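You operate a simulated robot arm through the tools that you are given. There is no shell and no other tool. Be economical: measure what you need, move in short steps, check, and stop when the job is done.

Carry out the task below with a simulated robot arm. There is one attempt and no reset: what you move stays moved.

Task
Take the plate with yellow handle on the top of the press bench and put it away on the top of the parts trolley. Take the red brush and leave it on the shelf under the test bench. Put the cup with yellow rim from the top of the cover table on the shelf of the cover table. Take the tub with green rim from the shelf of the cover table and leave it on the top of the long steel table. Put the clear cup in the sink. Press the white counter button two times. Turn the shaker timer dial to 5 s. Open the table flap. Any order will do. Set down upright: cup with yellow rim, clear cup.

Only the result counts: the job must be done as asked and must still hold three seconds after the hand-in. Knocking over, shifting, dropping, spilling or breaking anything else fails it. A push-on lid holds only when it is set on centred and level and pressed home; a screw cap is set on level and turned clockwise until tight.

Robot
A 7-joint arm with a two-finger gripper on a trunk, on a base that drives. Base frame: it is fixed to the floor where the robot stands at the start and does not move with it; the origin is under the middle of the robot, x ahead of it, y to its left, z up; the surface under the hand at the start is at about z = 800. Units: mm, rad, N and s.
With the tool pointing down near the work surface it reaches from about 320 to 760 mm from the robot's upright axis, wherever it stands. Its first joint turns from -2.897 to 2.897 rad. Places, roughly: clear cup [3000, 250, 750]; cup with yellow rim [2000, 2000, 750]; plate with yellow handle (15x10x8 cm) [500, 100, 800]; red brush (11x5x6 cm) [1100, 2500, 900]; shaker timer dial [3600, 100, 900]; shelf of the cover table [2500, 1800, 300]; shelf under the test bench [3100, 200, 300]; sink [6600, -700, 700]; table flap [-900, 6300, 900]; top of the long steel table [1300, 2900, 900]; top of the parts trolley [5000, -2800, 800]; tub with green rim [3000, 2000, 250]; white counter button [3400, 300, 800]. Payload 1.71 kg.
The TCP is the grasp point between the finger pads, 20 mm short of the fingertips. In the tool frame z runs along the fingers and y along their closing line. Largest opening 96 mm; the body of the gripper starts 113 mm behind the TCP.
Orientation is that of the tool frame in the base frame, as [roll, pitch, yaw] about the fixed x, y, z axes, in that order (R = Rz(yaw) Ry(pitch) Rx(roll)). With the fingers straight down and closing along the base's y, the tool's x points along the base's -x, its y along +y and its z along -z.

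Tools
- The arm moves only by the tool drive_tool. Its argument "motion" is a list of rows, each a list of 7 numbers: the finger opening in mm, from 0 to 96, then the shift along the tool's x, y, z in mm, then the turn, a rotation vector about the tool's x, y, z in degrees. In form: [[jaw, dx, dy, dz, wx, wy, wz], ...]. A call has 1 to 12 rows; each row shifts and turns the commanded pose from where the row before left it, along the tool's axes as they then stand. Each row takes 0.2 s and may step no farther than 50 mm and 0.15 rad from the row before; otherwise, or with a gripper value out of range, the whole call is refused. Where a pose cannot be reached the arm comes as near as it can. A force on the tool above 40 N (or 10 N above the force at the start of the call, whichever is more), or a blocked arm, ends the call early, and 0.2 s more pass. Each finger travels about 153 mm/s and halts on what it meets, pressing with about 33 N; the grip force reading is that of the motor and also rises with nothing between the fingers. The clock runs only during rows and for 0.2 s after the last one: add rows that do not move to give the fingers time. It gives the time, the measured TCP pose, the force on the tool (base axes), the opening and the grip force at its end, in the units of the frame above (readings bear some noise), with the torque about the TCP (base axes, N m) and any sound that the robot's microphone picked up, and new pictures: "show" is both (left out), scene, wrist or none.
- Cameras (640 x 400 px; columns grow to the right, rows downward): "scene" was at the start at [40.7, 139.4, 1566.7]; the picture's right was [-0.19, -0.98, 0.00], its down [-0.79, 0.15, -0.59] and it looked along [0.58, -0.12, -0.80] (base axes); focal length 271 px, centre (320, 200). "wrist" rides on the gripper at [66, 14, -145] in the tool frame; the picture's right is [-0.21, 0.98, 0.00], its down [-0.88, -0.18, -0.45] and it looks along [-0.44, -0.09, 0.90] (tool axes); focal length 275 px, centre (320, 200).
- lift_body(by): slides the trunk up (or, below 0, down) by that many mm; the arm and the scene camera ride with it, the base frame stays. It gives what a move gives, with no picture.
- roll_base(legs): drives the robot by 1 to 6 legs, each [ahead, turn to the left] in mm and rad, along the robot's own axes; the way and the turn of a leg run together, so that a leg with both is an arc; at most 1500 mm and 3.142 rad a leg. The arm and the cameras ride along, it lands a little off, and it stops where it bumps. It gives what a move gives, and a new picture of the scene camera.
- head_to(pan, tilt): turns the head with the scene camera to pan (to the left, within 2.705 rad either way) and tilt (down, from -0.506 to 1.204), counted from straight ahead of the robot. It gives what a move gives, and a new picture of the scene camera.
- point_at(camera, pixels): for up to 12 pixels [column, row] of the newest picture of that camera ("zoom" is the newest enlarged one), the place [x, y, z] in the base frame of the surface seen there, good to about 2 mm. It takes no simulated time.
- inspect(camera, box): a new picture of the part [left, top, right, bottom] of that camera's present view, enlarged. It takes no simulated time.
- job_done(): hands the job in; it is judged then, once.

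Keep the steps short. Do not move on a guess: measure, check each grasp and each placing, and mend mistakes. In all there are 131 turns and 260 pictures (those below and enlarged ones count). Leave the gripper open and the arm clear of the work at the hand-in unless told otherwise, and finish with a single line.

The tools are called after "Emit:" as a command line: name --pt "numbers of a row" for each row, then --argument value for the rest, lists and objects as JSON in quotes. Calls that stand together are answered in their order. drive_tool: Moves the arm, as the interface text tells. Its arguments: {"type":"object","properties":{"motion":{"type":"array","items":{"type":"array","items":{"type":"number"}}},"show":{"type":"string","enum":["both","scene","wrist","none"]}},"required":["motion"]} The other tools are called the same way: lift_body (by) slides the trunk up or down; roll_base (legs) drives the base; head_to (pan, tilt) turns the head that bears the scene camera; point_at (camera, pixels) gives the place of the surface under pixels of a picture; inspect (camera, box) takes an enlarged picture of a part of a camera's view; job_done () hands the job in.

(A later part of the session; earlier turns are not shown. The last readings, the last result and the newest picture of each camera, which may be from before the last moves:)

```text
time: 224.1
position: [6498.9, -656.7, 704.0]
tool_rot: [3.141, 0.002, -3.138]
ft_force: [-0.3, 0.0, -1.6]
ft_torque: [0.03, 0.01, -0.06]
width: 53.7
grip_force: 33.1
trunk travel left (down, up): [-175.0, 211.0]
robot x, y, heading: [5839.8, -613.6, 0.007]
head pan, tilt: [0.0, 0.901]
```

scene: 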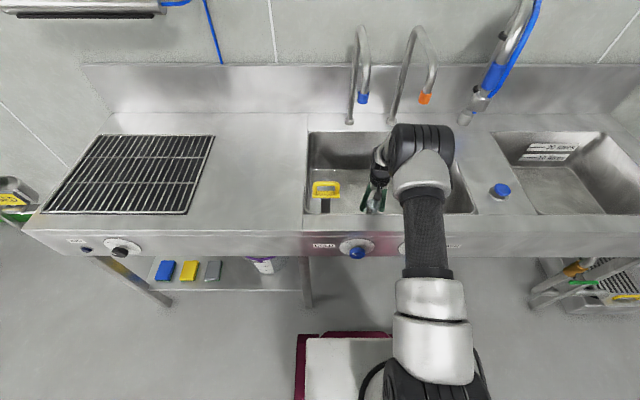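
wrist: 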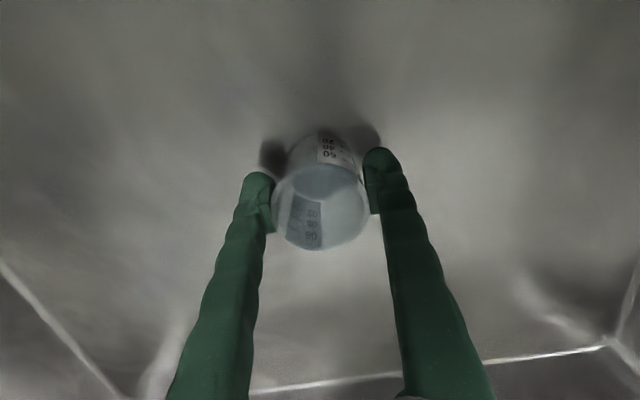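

Not yet resting (−1.6 N). Continue in 1.5 mm steps.

Emit:
drive_tool --pt "50 0 0 1.5 0 0 0" --pt "50 0 0 1.5 0 0 0" --pt "50 0 0 1.5 0 0 0" --pt "50 0 0 0 0 0 0" --show "none"

```text
time: 225.1
position: [6500.8, -656.8, 702.4]
tool_rot: [-3.14, 0.006, -3.138]
ft_force: [-5.1, 0.6, 20.7]
ft_torque: [0.04, 0.33, -0.01]
width: 53.5
grip_force: 32.9
trunk travel left (down, up): [-175.0, 211.0]
robot x, y, heading: [5839.0, -613.7, 0.006]
head pan, tilt: [0.0, 0.901]
```

Contact. Ease up 2 mm and open.

Emit:
drive_tool --pt "50 0 0 -2 0 0 0" --pt "60 0 0 0 0 0 0" --pt "85 0 0 0 0 0 0" --pt "85 0 0 0 0 0 0" --pt "85 0 0 -40 0 0 0" --pt "85 0 0 -50 0 0 0" --pt "85 0 0 -32 0 0 0" --pt "85 30 0 0 0 0 0" --pt "85 30 0 0 0 0 0" --pt "85 0 0 0 0 0 0" --show "wrist"

```text
time: 227.3
position: [6437.8, -656.7, 824.2]
tool_rot: [3.141, 0.003, -3.139]
ft_force: [-0.1, -0.2, 0.6]
ft_torque: [-0.02, 0.01, 0.03]
width: 84.9
grip_force: 0.0
trunk travel left (down, up): [-175.0, 211.0]
robot x, y, heading: [5839.9, -613.4, 0.01]
head pan, tilt: [0.0, 0.901]
```

wrist: 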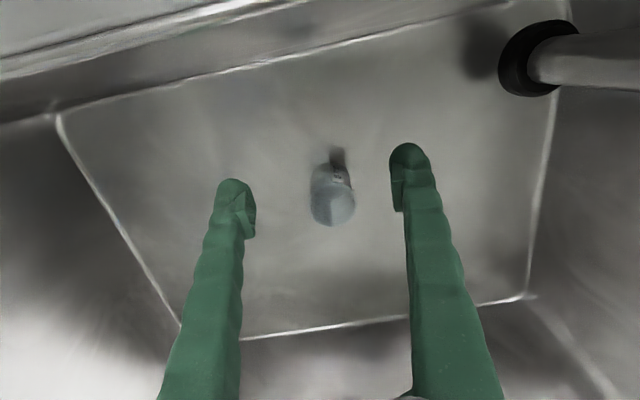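

The cup stands upright in the sink. Raise the arm out, retract, and drive toward the cover table.

Emit:
drive_tool --pt "85 0 0 -48 0 0 0" --pt "85 0 0 -48 0 0 0" --pt "85 0 0 -48 0 0 0" --pt "85 0 0 -48 0 0 0" --pt "85 0 0 -48 0 0 0" --pt "85 40 0 0 0 0 0" --pt "85 40 0 0 0 0 0" --pt "85 40 0 0 0 0 0" --show "scene"

Emit:
inspect --camera "scene" --box '[300, 120, 480, 240]'

Emit:
roll_base --legs '[[-700, 0], [0, 1.571], [1500, 0], [1050, 0], [0, 1.571], [1000, 0]]'

Emit:
head_to --pan 0.0 --tilt 0.5

```text
time: 229.1
position: [6319.4, -657.1, 1066.9]
tool_rot: [3.141, 0.005, -3.139]
ft_force: [0.1, 1.2, -0.2]
ft_torque: [-0.01, -0.01, 0.01]
width: 85.2
grip_force: 0.1
trunk travel left (down, up): [-175.0, 211.0]
robot x, y, heading: [5839.5, -614.1, 0.005]
head pan, tilt: [0.0, 0.901]
```

scene: 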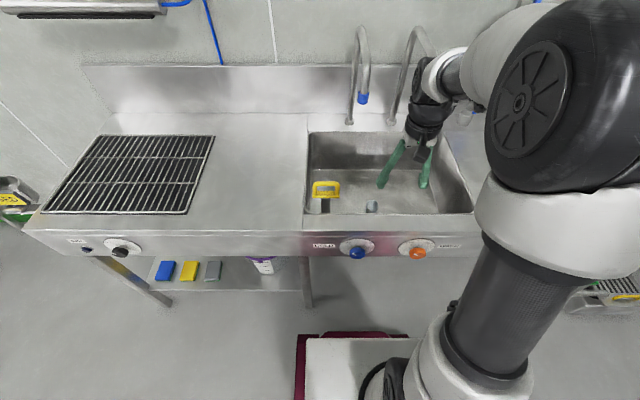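

```text
3.33 times, centred on (390, 180) of scene
```

zoom: 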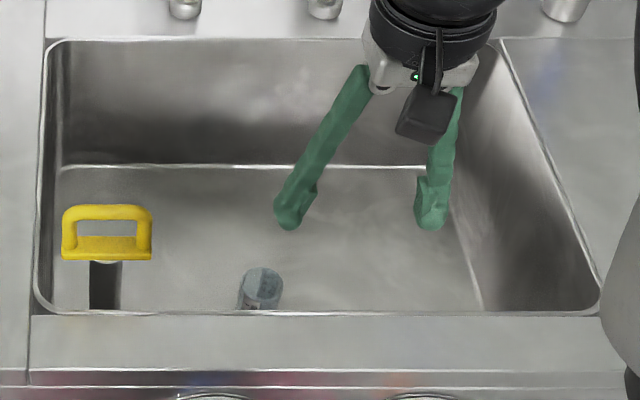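

```text
time: 260.5
position: [3530.9, 1875.6, 1065.9]
tool_rot: [3.141, 0.001, 0.042]
ft_force: [0.6, -0.4, -0.4]
ft_torque: [0.0, 0.02, -0.02]
width: 84.8
grip_force: 0.1
trunk travel left (down, up): [-175.0, 211.0]
robot x, y, heading: [4010.2, 1851.5, -3.095]
head pan, tilt: [0.0, 0.901]
```

scene: 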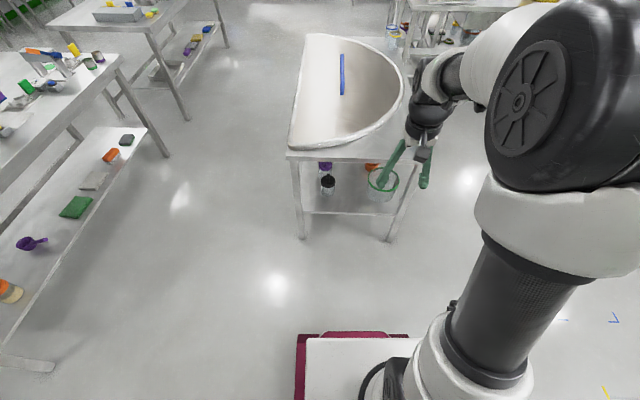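

```text
time: 261.4
position: [3546.6, 1877.0, 1073.9]
tool_rot: [3.141, 0.017, 0.042]
ft_force: [-0.4, 0.9, -0.5]
ft_torque: [0.01, -0.02, 0.02]
width: 85.0
grip_force: 0.1
trunk travel left (down, up): [-175.0, 211.0]
robot x, y, heading: [4009.9, 1854.2, -3.089]
head pan, tilt: [0.0, 0.499]
```

scene: 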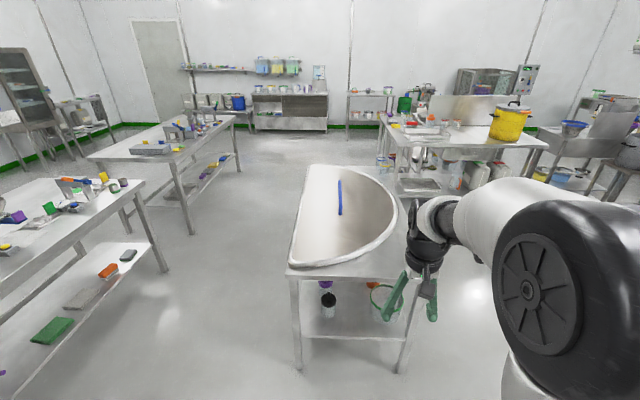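

Emit:
inspect --camera "scene" --box '[270, 140, 440, 260]'

Emit:
inspect --camera "scene" --box '[370, 70, 570, 210]'

Emit:
inspect --camera "scene" --box '[280, 250, 450, 370]'

Emit:
point_at --camera "scene" --pixels '[[385, 289], [375, 300], [328, 300], [340, 200], [400, 270], [440, 140], [380, 125], [410, 190], [540, 145], [500, 125], [385, 160], [372, 286]]'

```text
3.33 times, centred on (355, 200) of scene
```

zoom: 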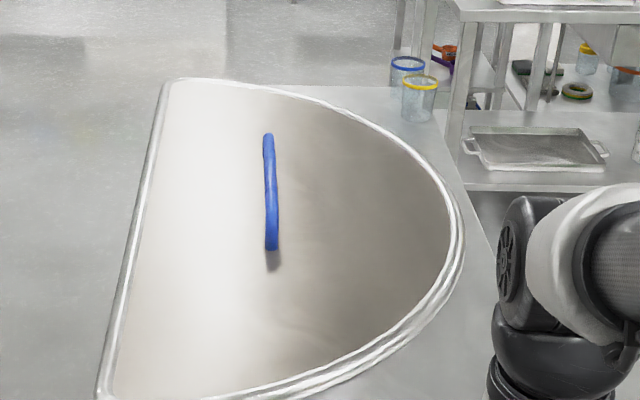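

```text
2.86 times, centred on (470, 140) of scene
```

zoom: 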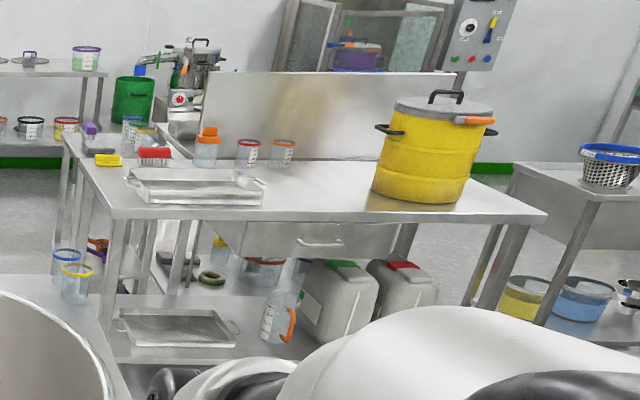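

```text
3.33 times, centred on (365, 310) of scene
```

zoom: 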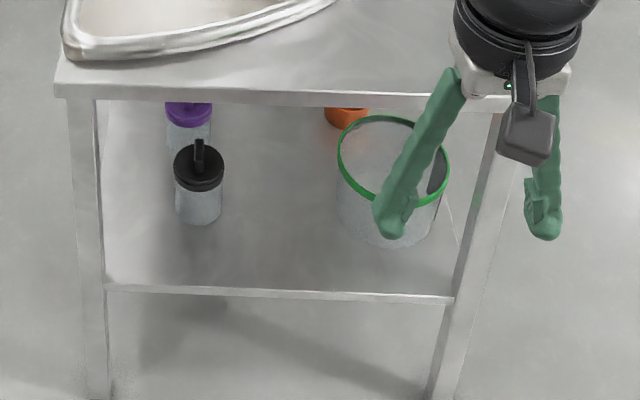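

```text
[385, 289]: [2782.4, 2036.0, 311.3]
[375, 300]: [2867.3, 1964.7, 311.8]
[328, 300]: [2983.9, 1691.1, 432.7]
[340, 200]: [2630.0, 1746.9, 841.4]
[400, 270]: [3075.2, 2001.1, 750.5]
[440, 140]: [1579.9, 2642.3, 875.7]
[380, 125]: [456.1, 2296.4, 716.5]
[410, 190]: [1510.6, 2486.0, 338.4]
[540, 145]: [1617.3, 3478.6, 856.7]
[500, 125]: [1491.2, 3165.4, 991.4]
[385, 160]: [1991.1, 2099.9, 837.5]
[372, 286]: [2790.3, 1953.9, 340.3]
```

Found: yellow-rimmed cup at about (1991,2100) on the far corner, tub at about (2900,2040) on the shelf (z 311), long steel table z≈860. The tub is best taken from the +y side. Drive there.

Emit:
roll_base --legs '[[0, -1.62], [880, 0], [0, 1.571], [1080, 0], [0, 1.571]]'

Emit:
head_to --pan 0.0 --tilt 0.8

```text
time: 285.7
position: [2902.0, 2263.3, 1073.2]
tool_rot: [-3.14, 0.018, 1.561]
ft_force: [-0.7, -0.5, 0.6]
ft_torque: [0.03, -0.02, -0.04]
width: 85.1
grip_force: 0.2
trunk travel left (down, up): [-175.0, 211.0]
robot x, y, heading: [2948.1, 2728.9, -1.572]
head pan, tilt: [0.0, 0.499]
```

scene: 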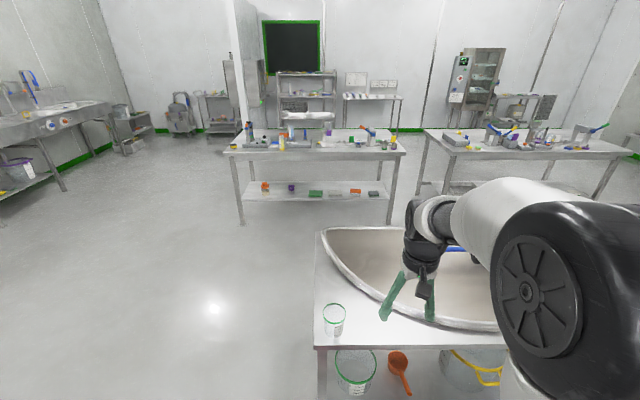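

```text
time: 286.5
position: [2903.2, 2280.5, 1081.1]
tool_rot: [-3.141, 0.032, 1.562]
ft_force: [-0.1, 0.2, 0.7]
ft_torque: [0.06, 0.03, 0.01]
width: 85.1
grip_force: 0.1
trunk travel left (down, up): [-175.0, 211.0]
robot x, y, heading: [2945.8, 2730.2, -1.571]
head pan, tilt: [0.0, 0.799]
```

scene: 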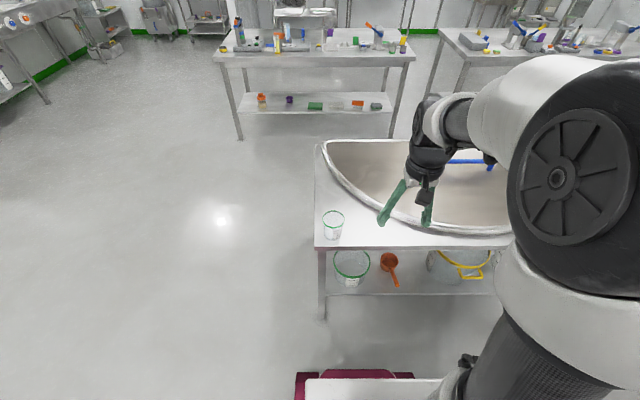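

Emit:
inspect --camera "scene" --box '[300, 200, 500, 320]'

Emit:
point_at --camera "zoom" --pixels '[[170, 160], [170, 212], [110, 180], [229, 180], [130, 205], [215, 207], [170, 275], [60, 158], [300, 155], [180, 300], [280, 205], [175, 230]]'

```text
3.20 times, centred on (400, 260) of scene
```

zoom: 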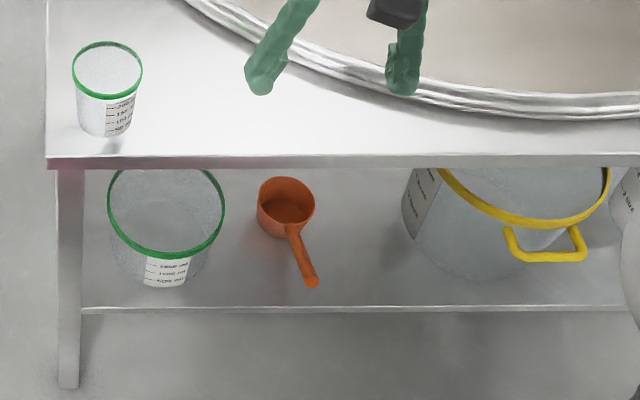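

```text
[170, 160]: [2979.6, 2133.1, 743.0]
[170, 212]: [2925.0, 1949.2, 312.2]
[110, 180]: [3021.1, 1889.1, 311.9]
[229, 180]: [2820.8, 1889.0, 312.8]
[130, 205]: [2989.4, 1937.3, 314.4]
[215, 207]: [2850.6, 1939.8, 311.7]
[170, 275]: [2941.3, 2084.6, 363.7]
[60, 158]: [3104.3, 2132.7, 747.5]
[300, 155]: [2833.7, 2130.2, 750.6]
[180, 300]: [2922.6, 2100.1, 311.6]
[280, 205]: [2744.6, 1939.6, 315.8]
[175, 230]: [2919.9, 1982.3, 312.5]
```

Emit:
point_at --camera "zoom" --pixels '[[166, 256], [166, 259], [166, 253], [109, 210], [109, 214], [222, 212], [224, 205], [122, 236], [208, 238], [115, 178], [216, 182], [150, 270]]'

Emit:
inspect --camera "scene" --box '[325, 245, 379, 295]'

```text
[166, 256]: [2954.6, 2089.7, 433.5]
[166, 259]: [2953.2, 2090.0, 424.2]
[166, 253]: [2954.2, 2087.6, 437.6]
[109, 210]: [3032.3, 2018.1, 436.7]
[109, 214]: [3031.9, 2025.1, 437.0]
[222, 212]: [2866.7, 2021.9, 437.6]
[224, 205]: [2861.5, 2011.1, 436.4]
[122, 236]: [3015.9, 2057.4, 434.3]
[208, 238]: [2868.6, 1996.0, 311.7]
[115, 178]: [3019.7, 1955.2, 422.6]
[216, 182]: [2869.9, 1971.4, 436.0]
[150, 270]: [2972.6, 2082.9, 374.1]
```

```text
8.00 times, centred on (352, 270) of scene
```

zoom: 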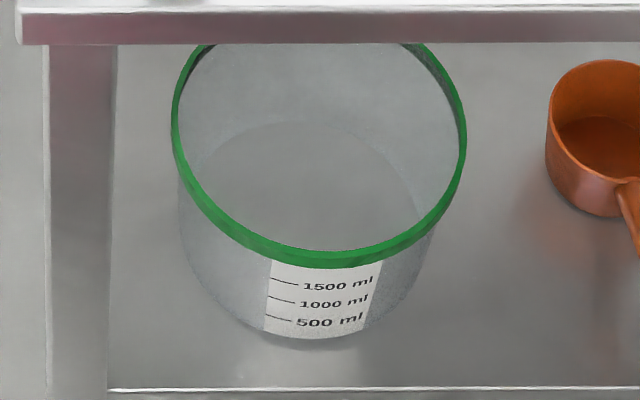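

Tub: rim z 437, centre ≈(2947,2004), radius ≈86. I'll grip its -x side wall (x≈2862) with the tool tilted 50° from vertical, coming from +y below the table top. First lower the trunk.

Emit:
lift_body --by -175

Emit:
drive_tool --pt "70 0 0 0 0 -7 0.5" --pt "70 15 -10 45 0 0 0" --pt "70 15 -10 45 0 0 0" --pt "70 15 -10 45 0 0 0" --pt "70 0 -10 45 0 0 0" --pt "70 0 0 0 0 -8.2 0" --pt "70 0 0 0 0 -8.2 0" --pt "70 0 0 0 0 -8.2 0" --pt "70 0 0 0 0 -8.2 0" --pt "70 0 0 0 0 -8.2 0" --pt "70 0 0 0 0 0 0" --show "both"

```text
time: 288.5
position: [2902.4, 2279.7, 906.7]
tool_rot: [3.141, 0.034, 1.561]
ft_force: [0.2, 0.2, 0.3]
ft_torque: [0.02, -0.02, 0.03]
width: 84.8
grip_force: 0.1
trunk travel left (down, up): [0.0, 386.0]
robot x, y, heading: [2944.2, 2727.2, -1.574]
head pan, tilt: [0.0, 0.799]
```

```text
time: 290.9
position: [2843.7, 2236.4, 718.8]
tool_rot: [3.137, 0.87, 1.548]
ft_force: [0.6, 0.1, -0.1]
ft_torque: [0.01, -0.01, 0.02]
width: 69.9
grip_force: 0.1
out of reach, approached as far as the arm can: row 8, 9, 10
trunk travel left (down, up): [0.0, 386.0]
robot x, y, heading: [2945.9, 2727.5, -1.574]
head pan, tilt: [0.0, 0.799]
```

scene: 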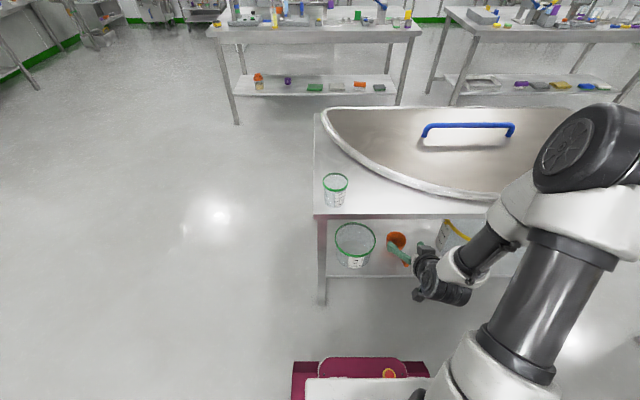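
wrist: 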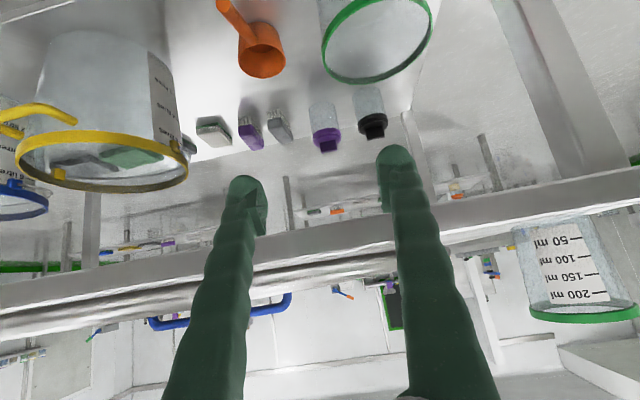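

The 50° tilt is reached. Move to the pre-grasp point 240 mm back along the tool from the wall.

Emit:
drive_tool --pt "70 19.1 4.5 31.7 -1 0 -0.84" --pt "70 19.1 4.5 31.7 0 0 0" --pt "70 19.1 4.5 31.7 0 0 0" --pt "70 19.1 4.5 31.7 0 0 0" --pt "70 0 0 0 0 0 0" --show "both"

```text
time: 292.1
position: [2861.1, 2188.6, 579.7]
tool_rot: [3.141, 0.871, 1.573]
ft_force: [-1.2, -0.4, 0.1]
ft_torque: [-0.01, 0.01, -0.01]
width: 69.9
grip_force: 0.0
trunk travel left (down, up): [0.0, 386.0]
robot x, y, heading: [2943.9, 2727.3, -1.574]
head pan, tilt: [0.0, 0.799]
```

scene: 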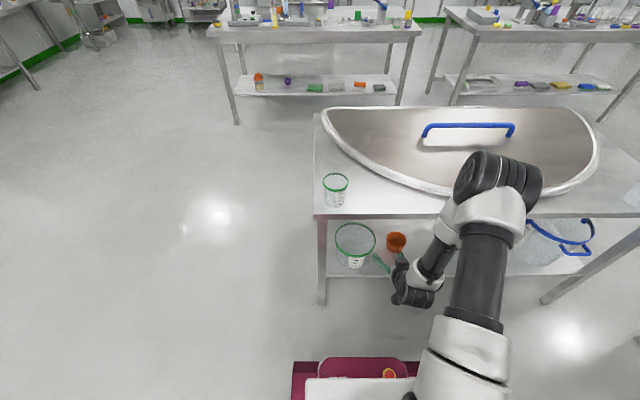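
wrist: 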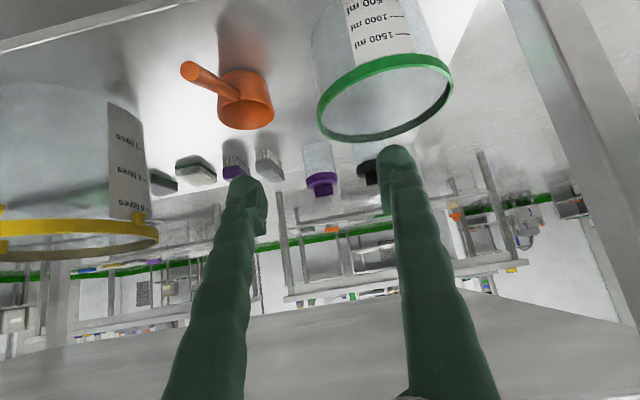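

Check forearm/elbow clearance to the table edge.

Emit:
point_at --camera "scene" --pixels '[[465, 170], [490, 160], [530, 180], [450, 215], [440, 245], [425, 270], [405, 260], [400, 297], [435, 290], [490, 230]]'

Emit:
point_at --camera "wrist" --pixels '[[318, 110], [330, 88], [385, 65], [450, 80], [445, 100], [380, 140], [235, 100], [195, 72]]'

```text
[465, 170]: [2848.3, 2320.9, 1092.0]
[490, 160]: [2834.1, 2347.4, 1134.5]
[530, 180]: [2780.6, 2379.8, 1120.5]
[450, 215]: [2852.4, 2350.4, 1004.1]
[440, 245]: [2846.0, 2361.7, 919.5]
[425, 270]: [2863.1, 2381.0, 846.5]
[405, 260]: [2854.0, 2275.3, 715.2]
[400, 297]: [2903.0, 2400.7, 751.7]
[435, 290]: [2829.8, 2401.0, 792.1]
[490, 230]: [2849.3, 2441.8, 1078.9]
```

```text
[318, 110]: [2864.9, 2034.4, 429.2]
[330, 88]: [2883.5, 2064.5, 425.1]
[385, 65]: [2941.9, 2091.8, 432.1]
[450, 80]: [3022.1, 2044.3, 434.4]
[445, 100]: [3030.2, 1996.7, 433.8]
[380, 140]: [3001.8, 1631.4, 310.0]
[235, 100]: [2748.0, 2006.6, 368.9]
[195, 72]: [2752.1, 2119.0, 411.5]
```

The forearm would come near the table edge, so I back the base 100 mm and tilt 15° more before the approach.

Emit:
roll_base --legs '[[-100, 0]]'

Emit:
drive_tool --pt "70 0 0 0 0 -7.5 0" --pt "70 0 0 0 0 -7.5 0" --pt "70 8 0 40 0 0 0" --pt "70 8 0 40 0 0 0" --pt "70 0 0 0 0 0 0" --show "both"

```text
time: 293.3
position: [2863.1, 2287.7, 580.5]
tool_rot: [3.139, 0.872, 1.573]
ft_force: [0.0, 0.2, 0.4]
ft_torque: [0.0, 0.0, -0.01]
width: 70.4
grip_force: 0.1
trunk travel left (down, up): [0.0, 386.0]
robot x, y, heading: [2942.5, 2827.4, -1.574]
head pan, tilt: [0.0, 0.799]
```

scene: 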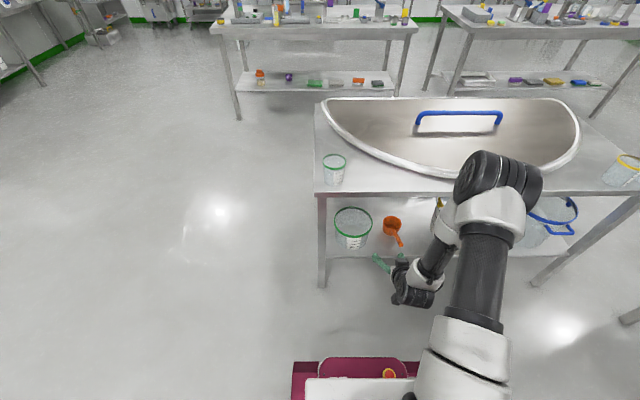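

```text
time: 294.5
position: [2863.0, 2227.3, 541.4]
tool_rot: [3.137, 1.147, 1.57]
ft_force: [0.0, 0.2, -0.3]
ft_torque: [0.03, 0.02, 0.01]
width: 69.8
grip_force: 0.0
trunk travel left (down, up): [0.0, 386.0]
robot x, y, heading: [2948.3, 2828.0, -1.574]
head pan, tilt: [0.0, 0.799]
```

scene: 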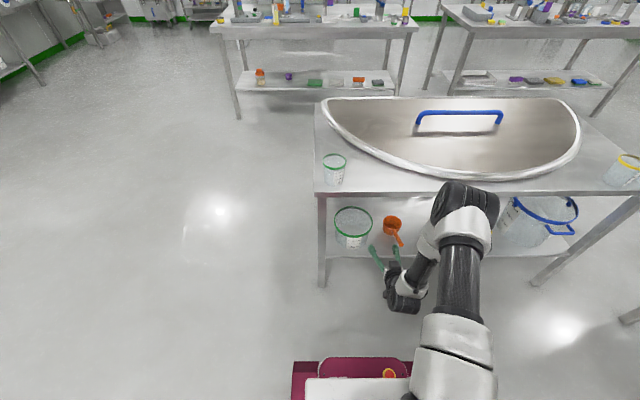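
wrist: 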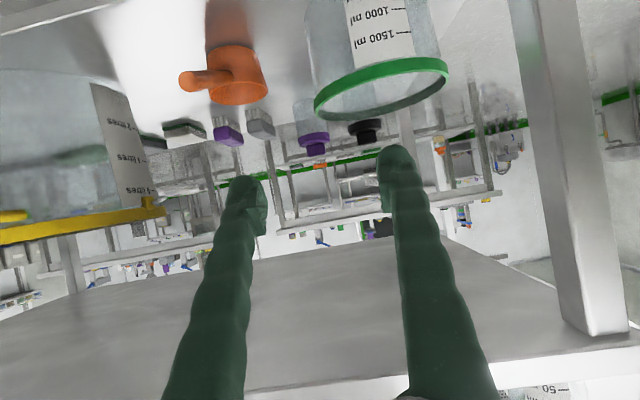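

Advance 150 mm along the tool, then check.

Emit:
drive_tool --pt "60 2 0 37 0 0 0" --pt "60 2 0 37 0 0 0" --pt "60 2 0 37 0 0 0" --pt "60 2 0 37 0 0 0" --pt "60 0 0 0 0 0 0" --show "both"

Emit:
point_at --camera "scene" --pixels '[[350, 255], [440, 195], [430, 215], [410, 240], [400, 260]]'

```text
time: 295.7
position: [2864.0, 2096.7, 471.5]
tool_rot: [3.136, 1.146, 1.57]
ft_force: [0.6, -1.2, 0.5]
ft_torque: [0.01, 0.0, -0.02]
width: 59.8
grip_force: 0.1
trunk travel left (down, up): [0.0, 386.0]
robot x, y, heading: [2943.1, 2824.8, -1.571]
head pan, tilt: [0.0, 0.799]
```

scene: 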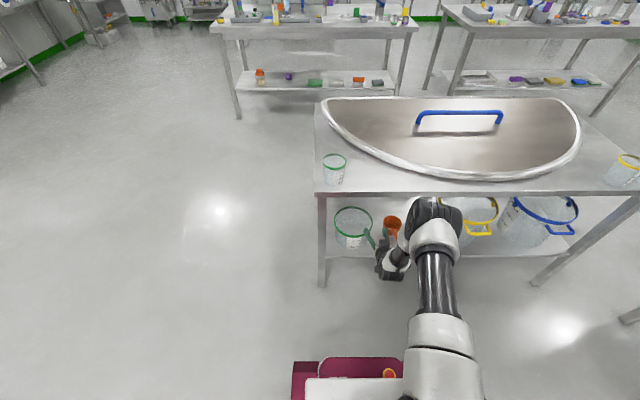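
wrist: 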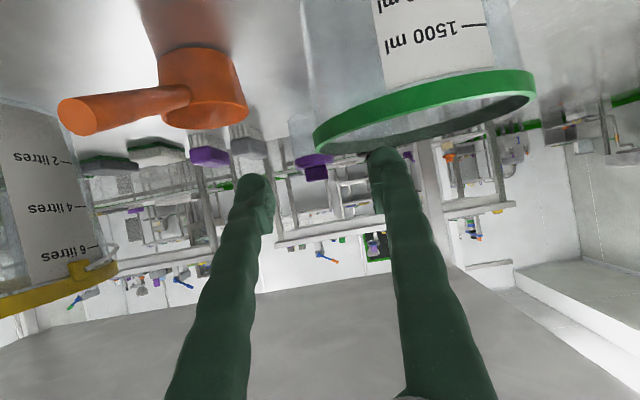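

```text
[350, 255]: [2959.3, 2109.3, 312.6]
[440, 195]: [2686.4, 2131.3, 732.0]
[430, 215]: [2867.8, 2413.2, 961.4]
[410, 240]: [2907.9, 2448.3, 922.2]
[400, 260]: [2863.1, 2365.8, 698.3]
```

The rim's -x edge lies midway between the fingers. Advance the last 98 mm in short steps and close.

Emit:
drive_tool --pt "60 0 0 25 0 0 0" --pt "60 0 0 25 0 0 0" --pt "60 0 0 25 0 0 0" --pt "60 0 0 24 0 0 0" --pt "60 0 0 0 0 0 0" --show "both"

```text
time: 296.9
position: [2862.4, 2006.9, 431.5]
tool_rot: [3.138, 1.147, 1.574]
ft_force: [-0.4, -0.1, 0.3]
ft_torque: [-0.01, -0.03, 0.0]
width: 60.0
grip_force: 0.1
trunk travel left (down, up): [0.0, 386.0]
robot x, y, heading: [2941.5, 2827.1, -1.575]
head pan, tilt: [0.0, 0.799]
```

scene: 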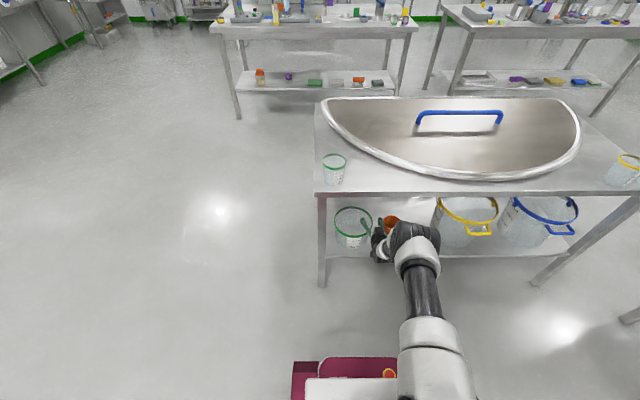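
wrist: 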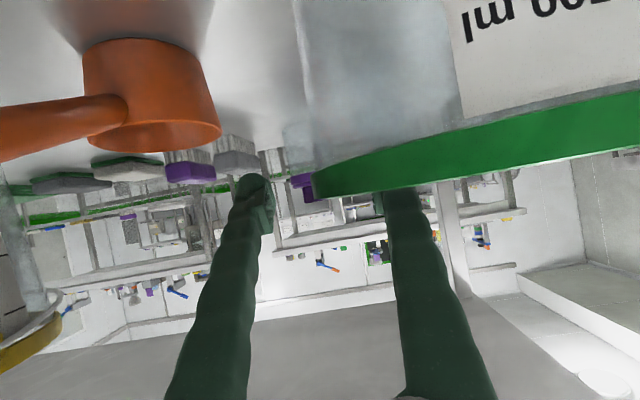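

The inner finger is inside the tub behind the rim, outer finger outside. Close.

Emit:
drive_tool --pt "30 0 0 0 0 0 0" --pt "0 0 0 0 0 0 0" --pt "0 0 0 0 0 0 0" --pt "0 0 0 0 0 0 0" --show "both"

```text
time: 297.9
position: [2862.4, 2007.2, 432.1]
tool_rot: [3.138, 1.146, 1.57]
ft_force: [-0.3, 0.1, 0.0]
ft_torque: [0.09, 0.13, 0.02]
width: 6.0
grip_force: 32.3
trunk travel left (down, up): [0.0, 386.0]
robot x, y, heading: [2946.6, 2826.3, -1.57]
head pan, tilt: [0.0, 0.799]
```

scene: 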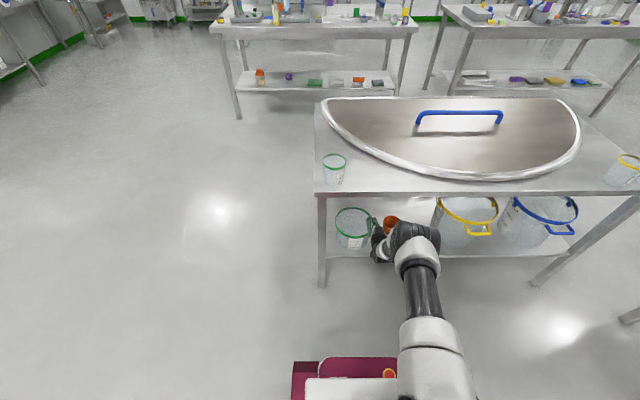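
wrist: 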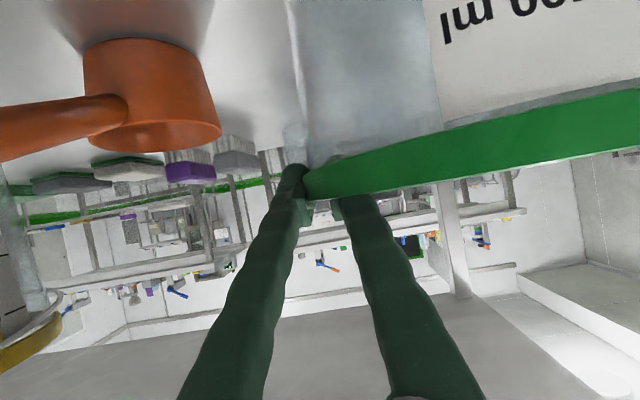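

Rim gripped (6 mm). Lift straight up 30 mm and check.

Emit:
drive_tool --pt "0 -9.1 0 -4.1 0 0 0" --pt "0 -9.1 0 -4.1 0 0 0" --pt "0 -9.1 0 -4.1 0 0 0" --pt "0 0 0 0 0 0 0" --show "both"

```text
time: 298.9
position: [2862.6, 2006.0, 462.0]
tool_rot: [3.139, 1.147, 1.57]
ft_force: [0.0, 0.0, -1.3]
ft_torque: [-0.01, 0.13, -0.03]
width: 6.0
grip_force: 32.9
trunk travel left (down, up): [0.0, 386.0]
robot x, y, heading: [2947.0, 2821.8, -1.573]
head pan, tilt: [0.0, 0.799]
```

scene: 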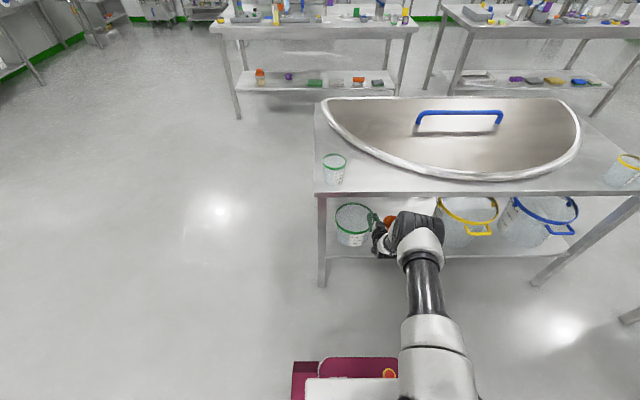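
wrist: 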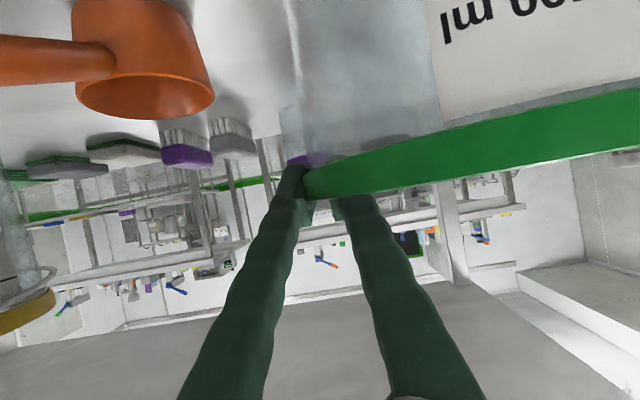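

Tub is held (≈1.3 N). Raise 40 more, shift 12 mm away from the leg, and back the base straight out.

Emit:
drive_tool --pt "0 -18.2 -6 -8.2 0 0 0" --pt "0 -18.2 -6 -8.2 0 0 0" --pt "0 0 0 0 0 0 0" --show "none"

Emit:
roll_base --legs '[[-400, 0]]'

Emit:
inspect --camera "wrist" --box '[0, 0, 640, 400]'

```text
time: 299.7
position: [2850.8, 2006.7, 501.8]
tool_rot: [3.136, 1.146, 1.569]
ft_force: [-0.2, -0.1, -0.6]
ft_torque: [0.02, 0.09, 0.0]
width: 6.0
grip_force: 33.3
trunk travel left (down, up): [0.0, 386.0]
robot x, y, heading: [2942.6, 2825.9, -1.577]
head pan, tilt: [0.0, 0.799]
```

```text
time: 302.3
position: [2856.8, 2404.9, 501.8]
tool_rot: [3.137, 1.146, 1.579]
ft_force: [-0.5, 0.2, -1.4]
ft_torque: [0.04, 0.09, -0.03]
width: 6.0
grip_force: 32.6
trunk travel left (down, up): [0.0, 386.0]
robot x, y, heading: [2945.9, 3224.4, -1.566]
head pan, tilt: [0.0, 0.799]
```

scene: 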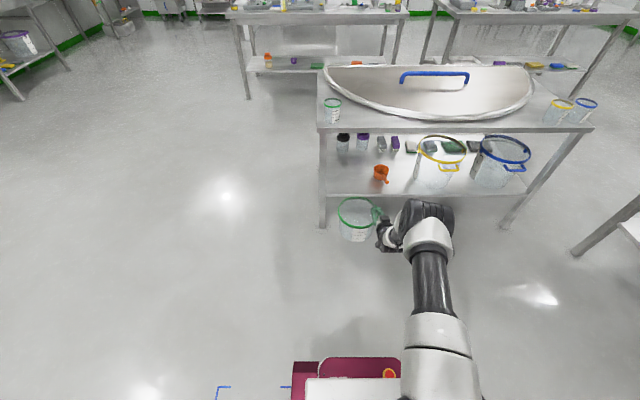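

```text
1.00 times, centred on (320, 200) of wrist (not enlarged: the box is as wide or as high as the picture)
```

zoom: 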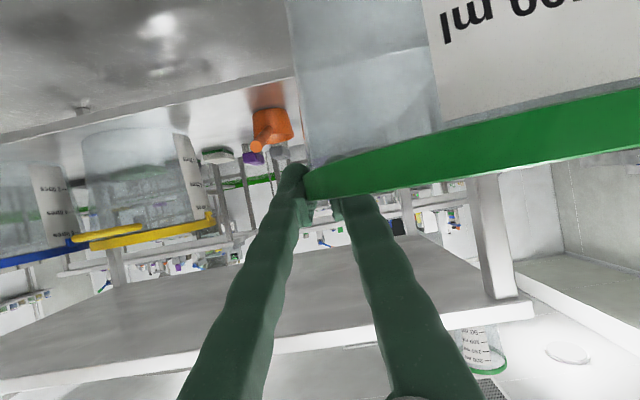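

The tub is out and level. Raise the trunk, turn to face the long steel table, and look.

Emit:
lift_body --by 386

Emit:
drive_tool --pt "0 -15 0 -45 0 0 0" --pt "0 -40 0 -25 0 0 0" --pt "0 -40 0 -25 0 0 0" --pt "0 -40 0 -25 0 0 0" --pt "0 0 0 0 0 0 0" --show "none"

Emit:
roll_base --legs '[[0, -1.575]]'

Emit:
head_to --pan 0.0 --tilt 0.6

```text
time: 306.0
position: [2857.1, 2411.1, 898.1]
tool_rot: [3.138, 1.162, 1.578]
ft_force: [0.8, 1.1, -1.7]
ft_torque: [-0.02, 0.1, 0.01]
width: 5.9
grip_force: 33.0
trunk travel left (down, up): [-386.0, 0.0]
robot x, y, heading: [2942.5, 3222.7, -1.563]
head pan, tilt: [0.0, 0.799]
```

```text
time: 307.2
position: [2856.3, 2467.0, 1070.0]
tool_rot: [3.137, 1.162, 1.576]
ft_force: [0.3, 0.4, -1.1]
ft_torque: [-0.03, 0.11, 0.02]
width: 6.0
grip_force: 32.8
trunk travel left (down, up): [-386.0, 0.0]
robot x, y, heading: [2947.4, 3225.4, -1.564]
head pan, tilt: [0.0, 0.799]
```

```text
time: 312.1
position: [2185.5, 3297.3, 1071.6]
tool_rot: [3.136, 1.162, 0.028]
ft_force: [0.0, 0.8, -1.4]
ft_torque: [0.11, -0.01, 0.01]
width: 5.8
grip_force: 32.6
trunk travel left (down, up): [-386.0, 0.0]
robot x, y, heading: [2943.0, 3215.6, -3.119]
head pan, tilt: [0.0, 0.799]
```

scene: 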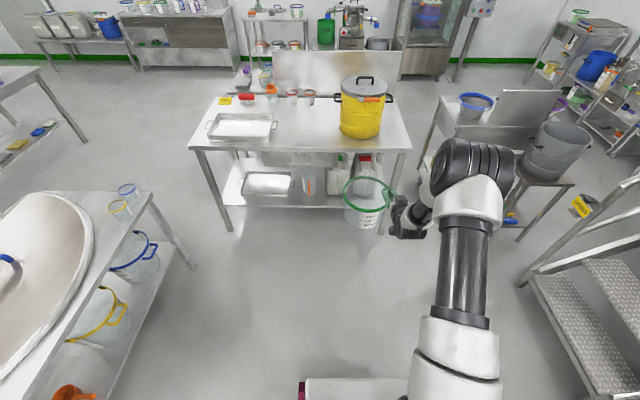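

```text
time: 312.8
position: [2202.4, 3297.6, 1082.9]
tool_rot: [3.138, 1.178, 0.03]
ft_force: [-0.3, 0.8, -1.5]
ft_torque: [0.11, -0.02, -0.01]
width: 6.3
grip_force: 32.9
trunk travel left (down, up): [-386.0, 0.0]
robot x, y, heading: [2945.5, 3216.7, -3.116]
head pan, tilt: [0.0, 0.6]
```

scene: 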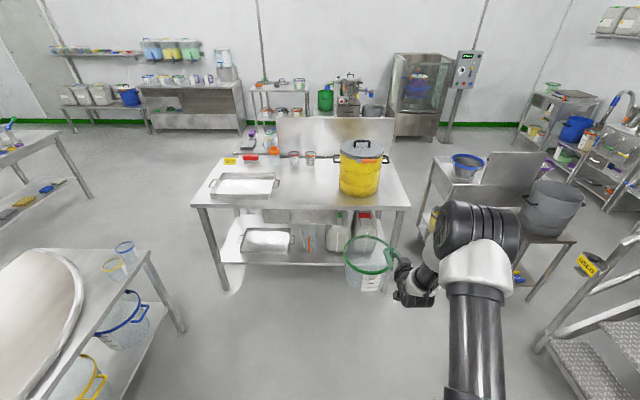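

Emit:
inspect --camera "scene" --box '[180, 120, 430, 280]'

Emit:
point_at --camera "scene" --pixels '[[192, 204], [405, 204], [310, 185], [330, 200], [275, 198], [345, 192], [280, 175], [375, 192], [250, 155], [295, 160], [360, 150], [231, 160]]'

```text
2.50 times, centred on (305, 200) of scene
```

zoom: 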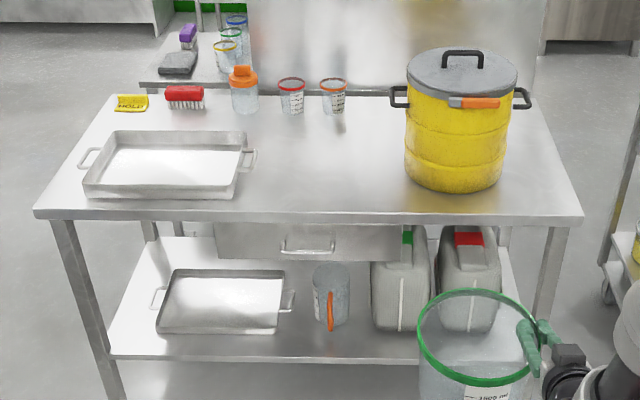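

```text
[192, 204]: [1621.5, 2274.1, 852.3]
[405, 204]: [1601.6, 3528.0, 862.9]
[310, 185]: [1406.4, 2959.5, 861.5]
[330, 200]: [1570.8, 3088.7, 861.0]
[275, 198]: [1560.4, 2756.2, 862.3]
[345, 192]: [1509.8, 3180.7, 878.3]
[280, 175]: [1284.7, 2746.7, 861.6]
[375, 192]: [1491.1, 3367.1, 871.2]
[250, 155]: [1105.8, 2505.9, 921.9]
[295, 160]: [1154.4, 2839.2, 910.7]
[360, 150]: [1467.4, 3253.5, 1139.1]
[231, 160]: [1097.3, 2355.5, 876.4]
```

Table top z≈861.5; free spot at about (1450,2940) between tray/cups and the yellow pot. Level the tub (+1.8°), retract 80 mm, and drive in.

Emit:
drive_tool --pt "0 15.3 0 -37 0 1.8 0" --pt "0 15.3 0 -37 0 0 0" --pt "0 0 0 0 0 0 0" --show "none"

Emit:
roll_base --legs '[[0, 0.286], [890, 0], [0, -0.31]]'

Emit:
head_to --pan 0.0 --tilt 0.85

```text
time: 313.6
position: [2282.7, 3298.8, 1084.8]
tool_rot: [3.137, 1.147, 0.028]
ft_force: [-0.3, -0.6, -1.3]
ft_torque: [0.12, 0.01, -0.01]
width: 5.7
grip_force: 32.5
trunk travel left (down, up): [-386.0, 0.0]
robot x, y, heading: [2944.6, 3216.7, -3.118]
head pan, tilt: [0.0, 0.6]
```

```text
time: 320.9
position: [1442.1, 3028.1, 1084.1]
tool_rot: [3.137, 1.148, 0.013]
ft_force: [-0.7, 0.0, -2.0]
ft_torque: [0.08, 0.01, 0.01]
width: 5.8
grip_force: 33.1
trunk travel left (down, up): [-386.0, 0.0]
robot x, y, heading: [2100.9, 2938.6, -3.128]
head pan, tilt: [0.0, 0.6]
```

scene: 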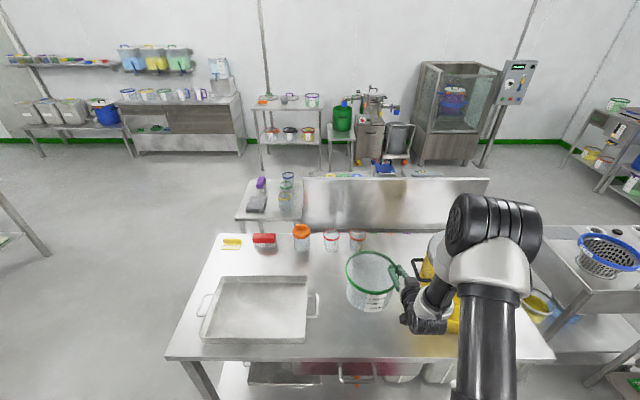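

```text
time: 321.6
position: [1458.4, 3028.0, 1095.6]
tool_rot: [3.135, 1.161, 0.01]
ft_force: [-0.2, 0.6, -1.8]
ft_torque: [0.08, 0.01, -0.01]
width: 5.8
grip_force: 33.3
trunk travel left (down, up): [-386.0, 0.0]
robot x, y, heading: [2101.4, 2935.9, -3.132]
head pan, tilt: [0.0, 0.85]
```

scene: 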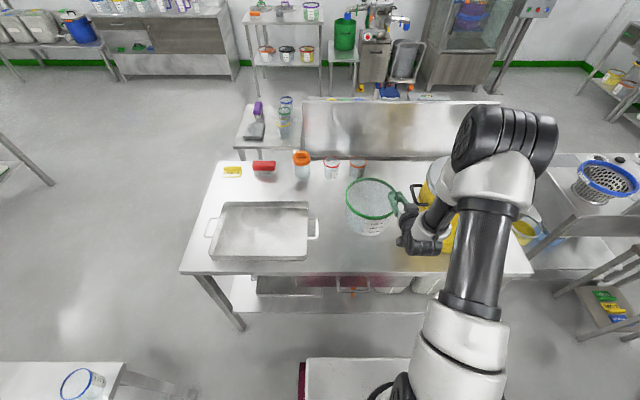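

Emit:
point_at --camera "scene" --pixels '[[318, 228], [306, 205], [414, 190], [425, 205], [360, 165], [334, 172], [440, 235], [340, 250], [420, 250]]'

Emit:
inspect --camera "scene" --box '[290, 140, 470, 260]'

```text
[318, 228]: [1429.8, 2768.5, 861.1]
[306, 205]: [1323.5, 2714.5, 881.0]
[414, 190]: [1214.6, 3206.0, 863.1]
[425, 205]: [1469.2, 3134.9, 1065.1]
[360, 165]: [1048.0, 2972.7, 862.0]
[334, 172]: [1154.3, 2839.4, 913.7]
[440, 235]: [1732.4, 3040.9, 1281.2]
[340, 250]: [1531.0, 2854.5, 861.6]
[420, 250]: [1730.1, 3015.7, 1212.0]
```

```text
3.33 times, centred on (380, 200) of scene
```

zoom: 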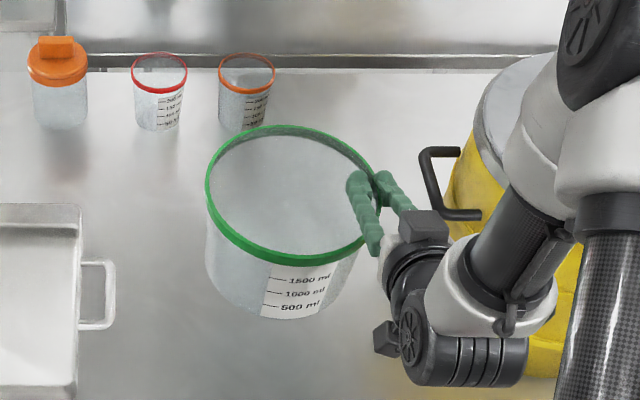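

Shift 18 mm away from the pot, 32 mm back and lower to just above the surface.

Emit:
drive_tool --pt "0 0 0 0 0 0.9 0" --pt "0 28.1 4.5 3.9 0 0 0" --pt "0 28.1 4.5 3.9 0 0 0" --pt "0 28.1 4.5 3.9 0 0 0" --pt "0 28.1 4.5 3.9 0 0 0" --pt "0 0 0 0 0 0 0" --show "both"

```text
time: 323.0
position: [1491.1, 3013.1, 986.4]
tool_rot: [3.139, 1.147, 0.014]
ft_force: [-0.1, 0.0, -2.1]
ft_torque: [0.14, 0.0, -0.01]
width: 6.0
grip_force: 32.9
trunk travel left (down, up): [-386.0, 0.0]
robot x, y, heading: [2102.9, 2937.2, -3.132]
head pan, tilt: [0.0, 0.85]
```

scene: 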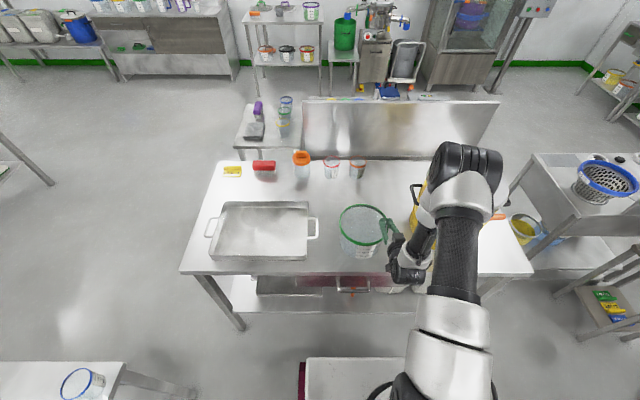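
wrist: 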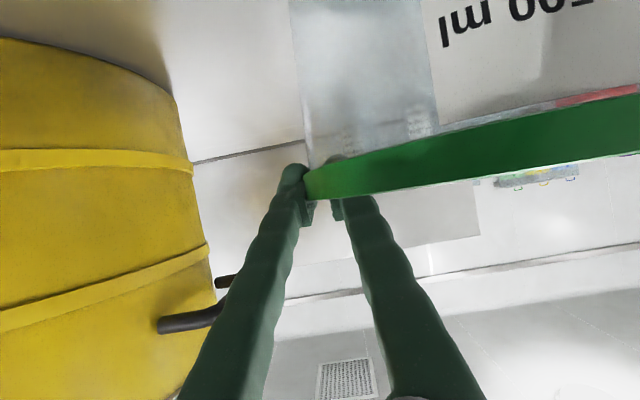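

Lower gently to contact.

Emit:
drive_tool --pt "2 2.7 0 1.2 0 0 0" --pt "2 1.8 0 0.8 0 0 0" --pt "2 1.4 0 0.6 0 0 0" --pt "2 0 0 0 0 0 0" --show "none"

```text
time: 324.0
position: [1491.4, 3013.1, 981.6]
tool_rot: [3.138, 1.151, 0.014]
ft_force: [2.0, 1.6, 18.4]
ft_torque: [0.18, -0.16, 0.07]
width: 5.9
grip_force: 32.8
trunk travel left (down, up): [-386.0, 0.0]
robot x, y, heading: [2104.0, 2935.3, -3.132]
head pan, tilt: [0.0, 0.85]
```

Contact. Ease up, open to 44 and withdraw along the tool axis.

Emit:
drive_tool --pt "2 -1.6 0 -0.7 0 0 0" --pt "30 0 0 0 0 0 0" --pt "44 0 0 0 0 0 0" --pt "44 0 0 0 0 0 0" --pt "44 0 0 -25 0 0 0" --pt "44 0 0 -40 0 0 0" --pt "44 0 0 -45 0 0 0" --pt "44 0 0 -45 0 0 0" --pt "44 0 0 -45 0 0 0" --pt "44 0 0 0 0 0 0" --show "both"

```text
time: 326.2
position: [1627.6, 3029.7, 1031.5]
tool_rot: [3.139, 1.151, 0.015]
ft_force: [-0.6, 0.3, -0.6]
ft_torque: [0.0, 0.02, -0.03]
width: 44.2
grip_force: 0.1
out of reach, approached as far as the arm can: row 8, 9
trunk travel left (down, up): [-386.0, 0.0]
robot x, y, heading: [2105.3, 2935.3, -3.136]
head pan, tilt: [0.0, 0.85]
```

scene: 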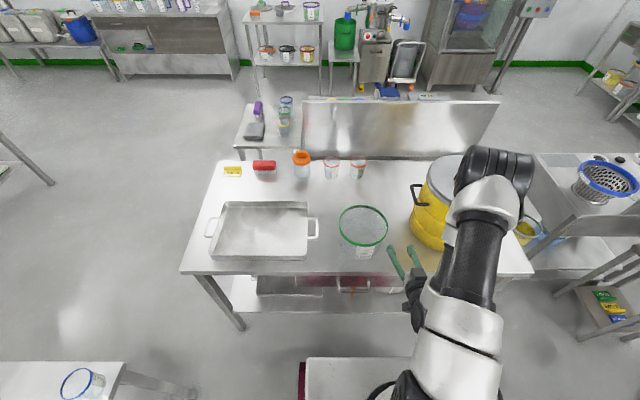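
wrist: 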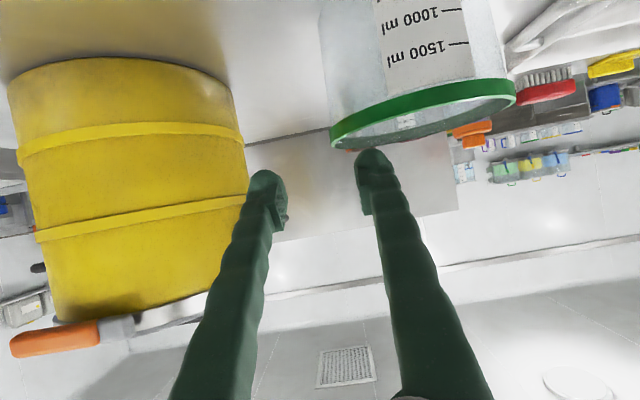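

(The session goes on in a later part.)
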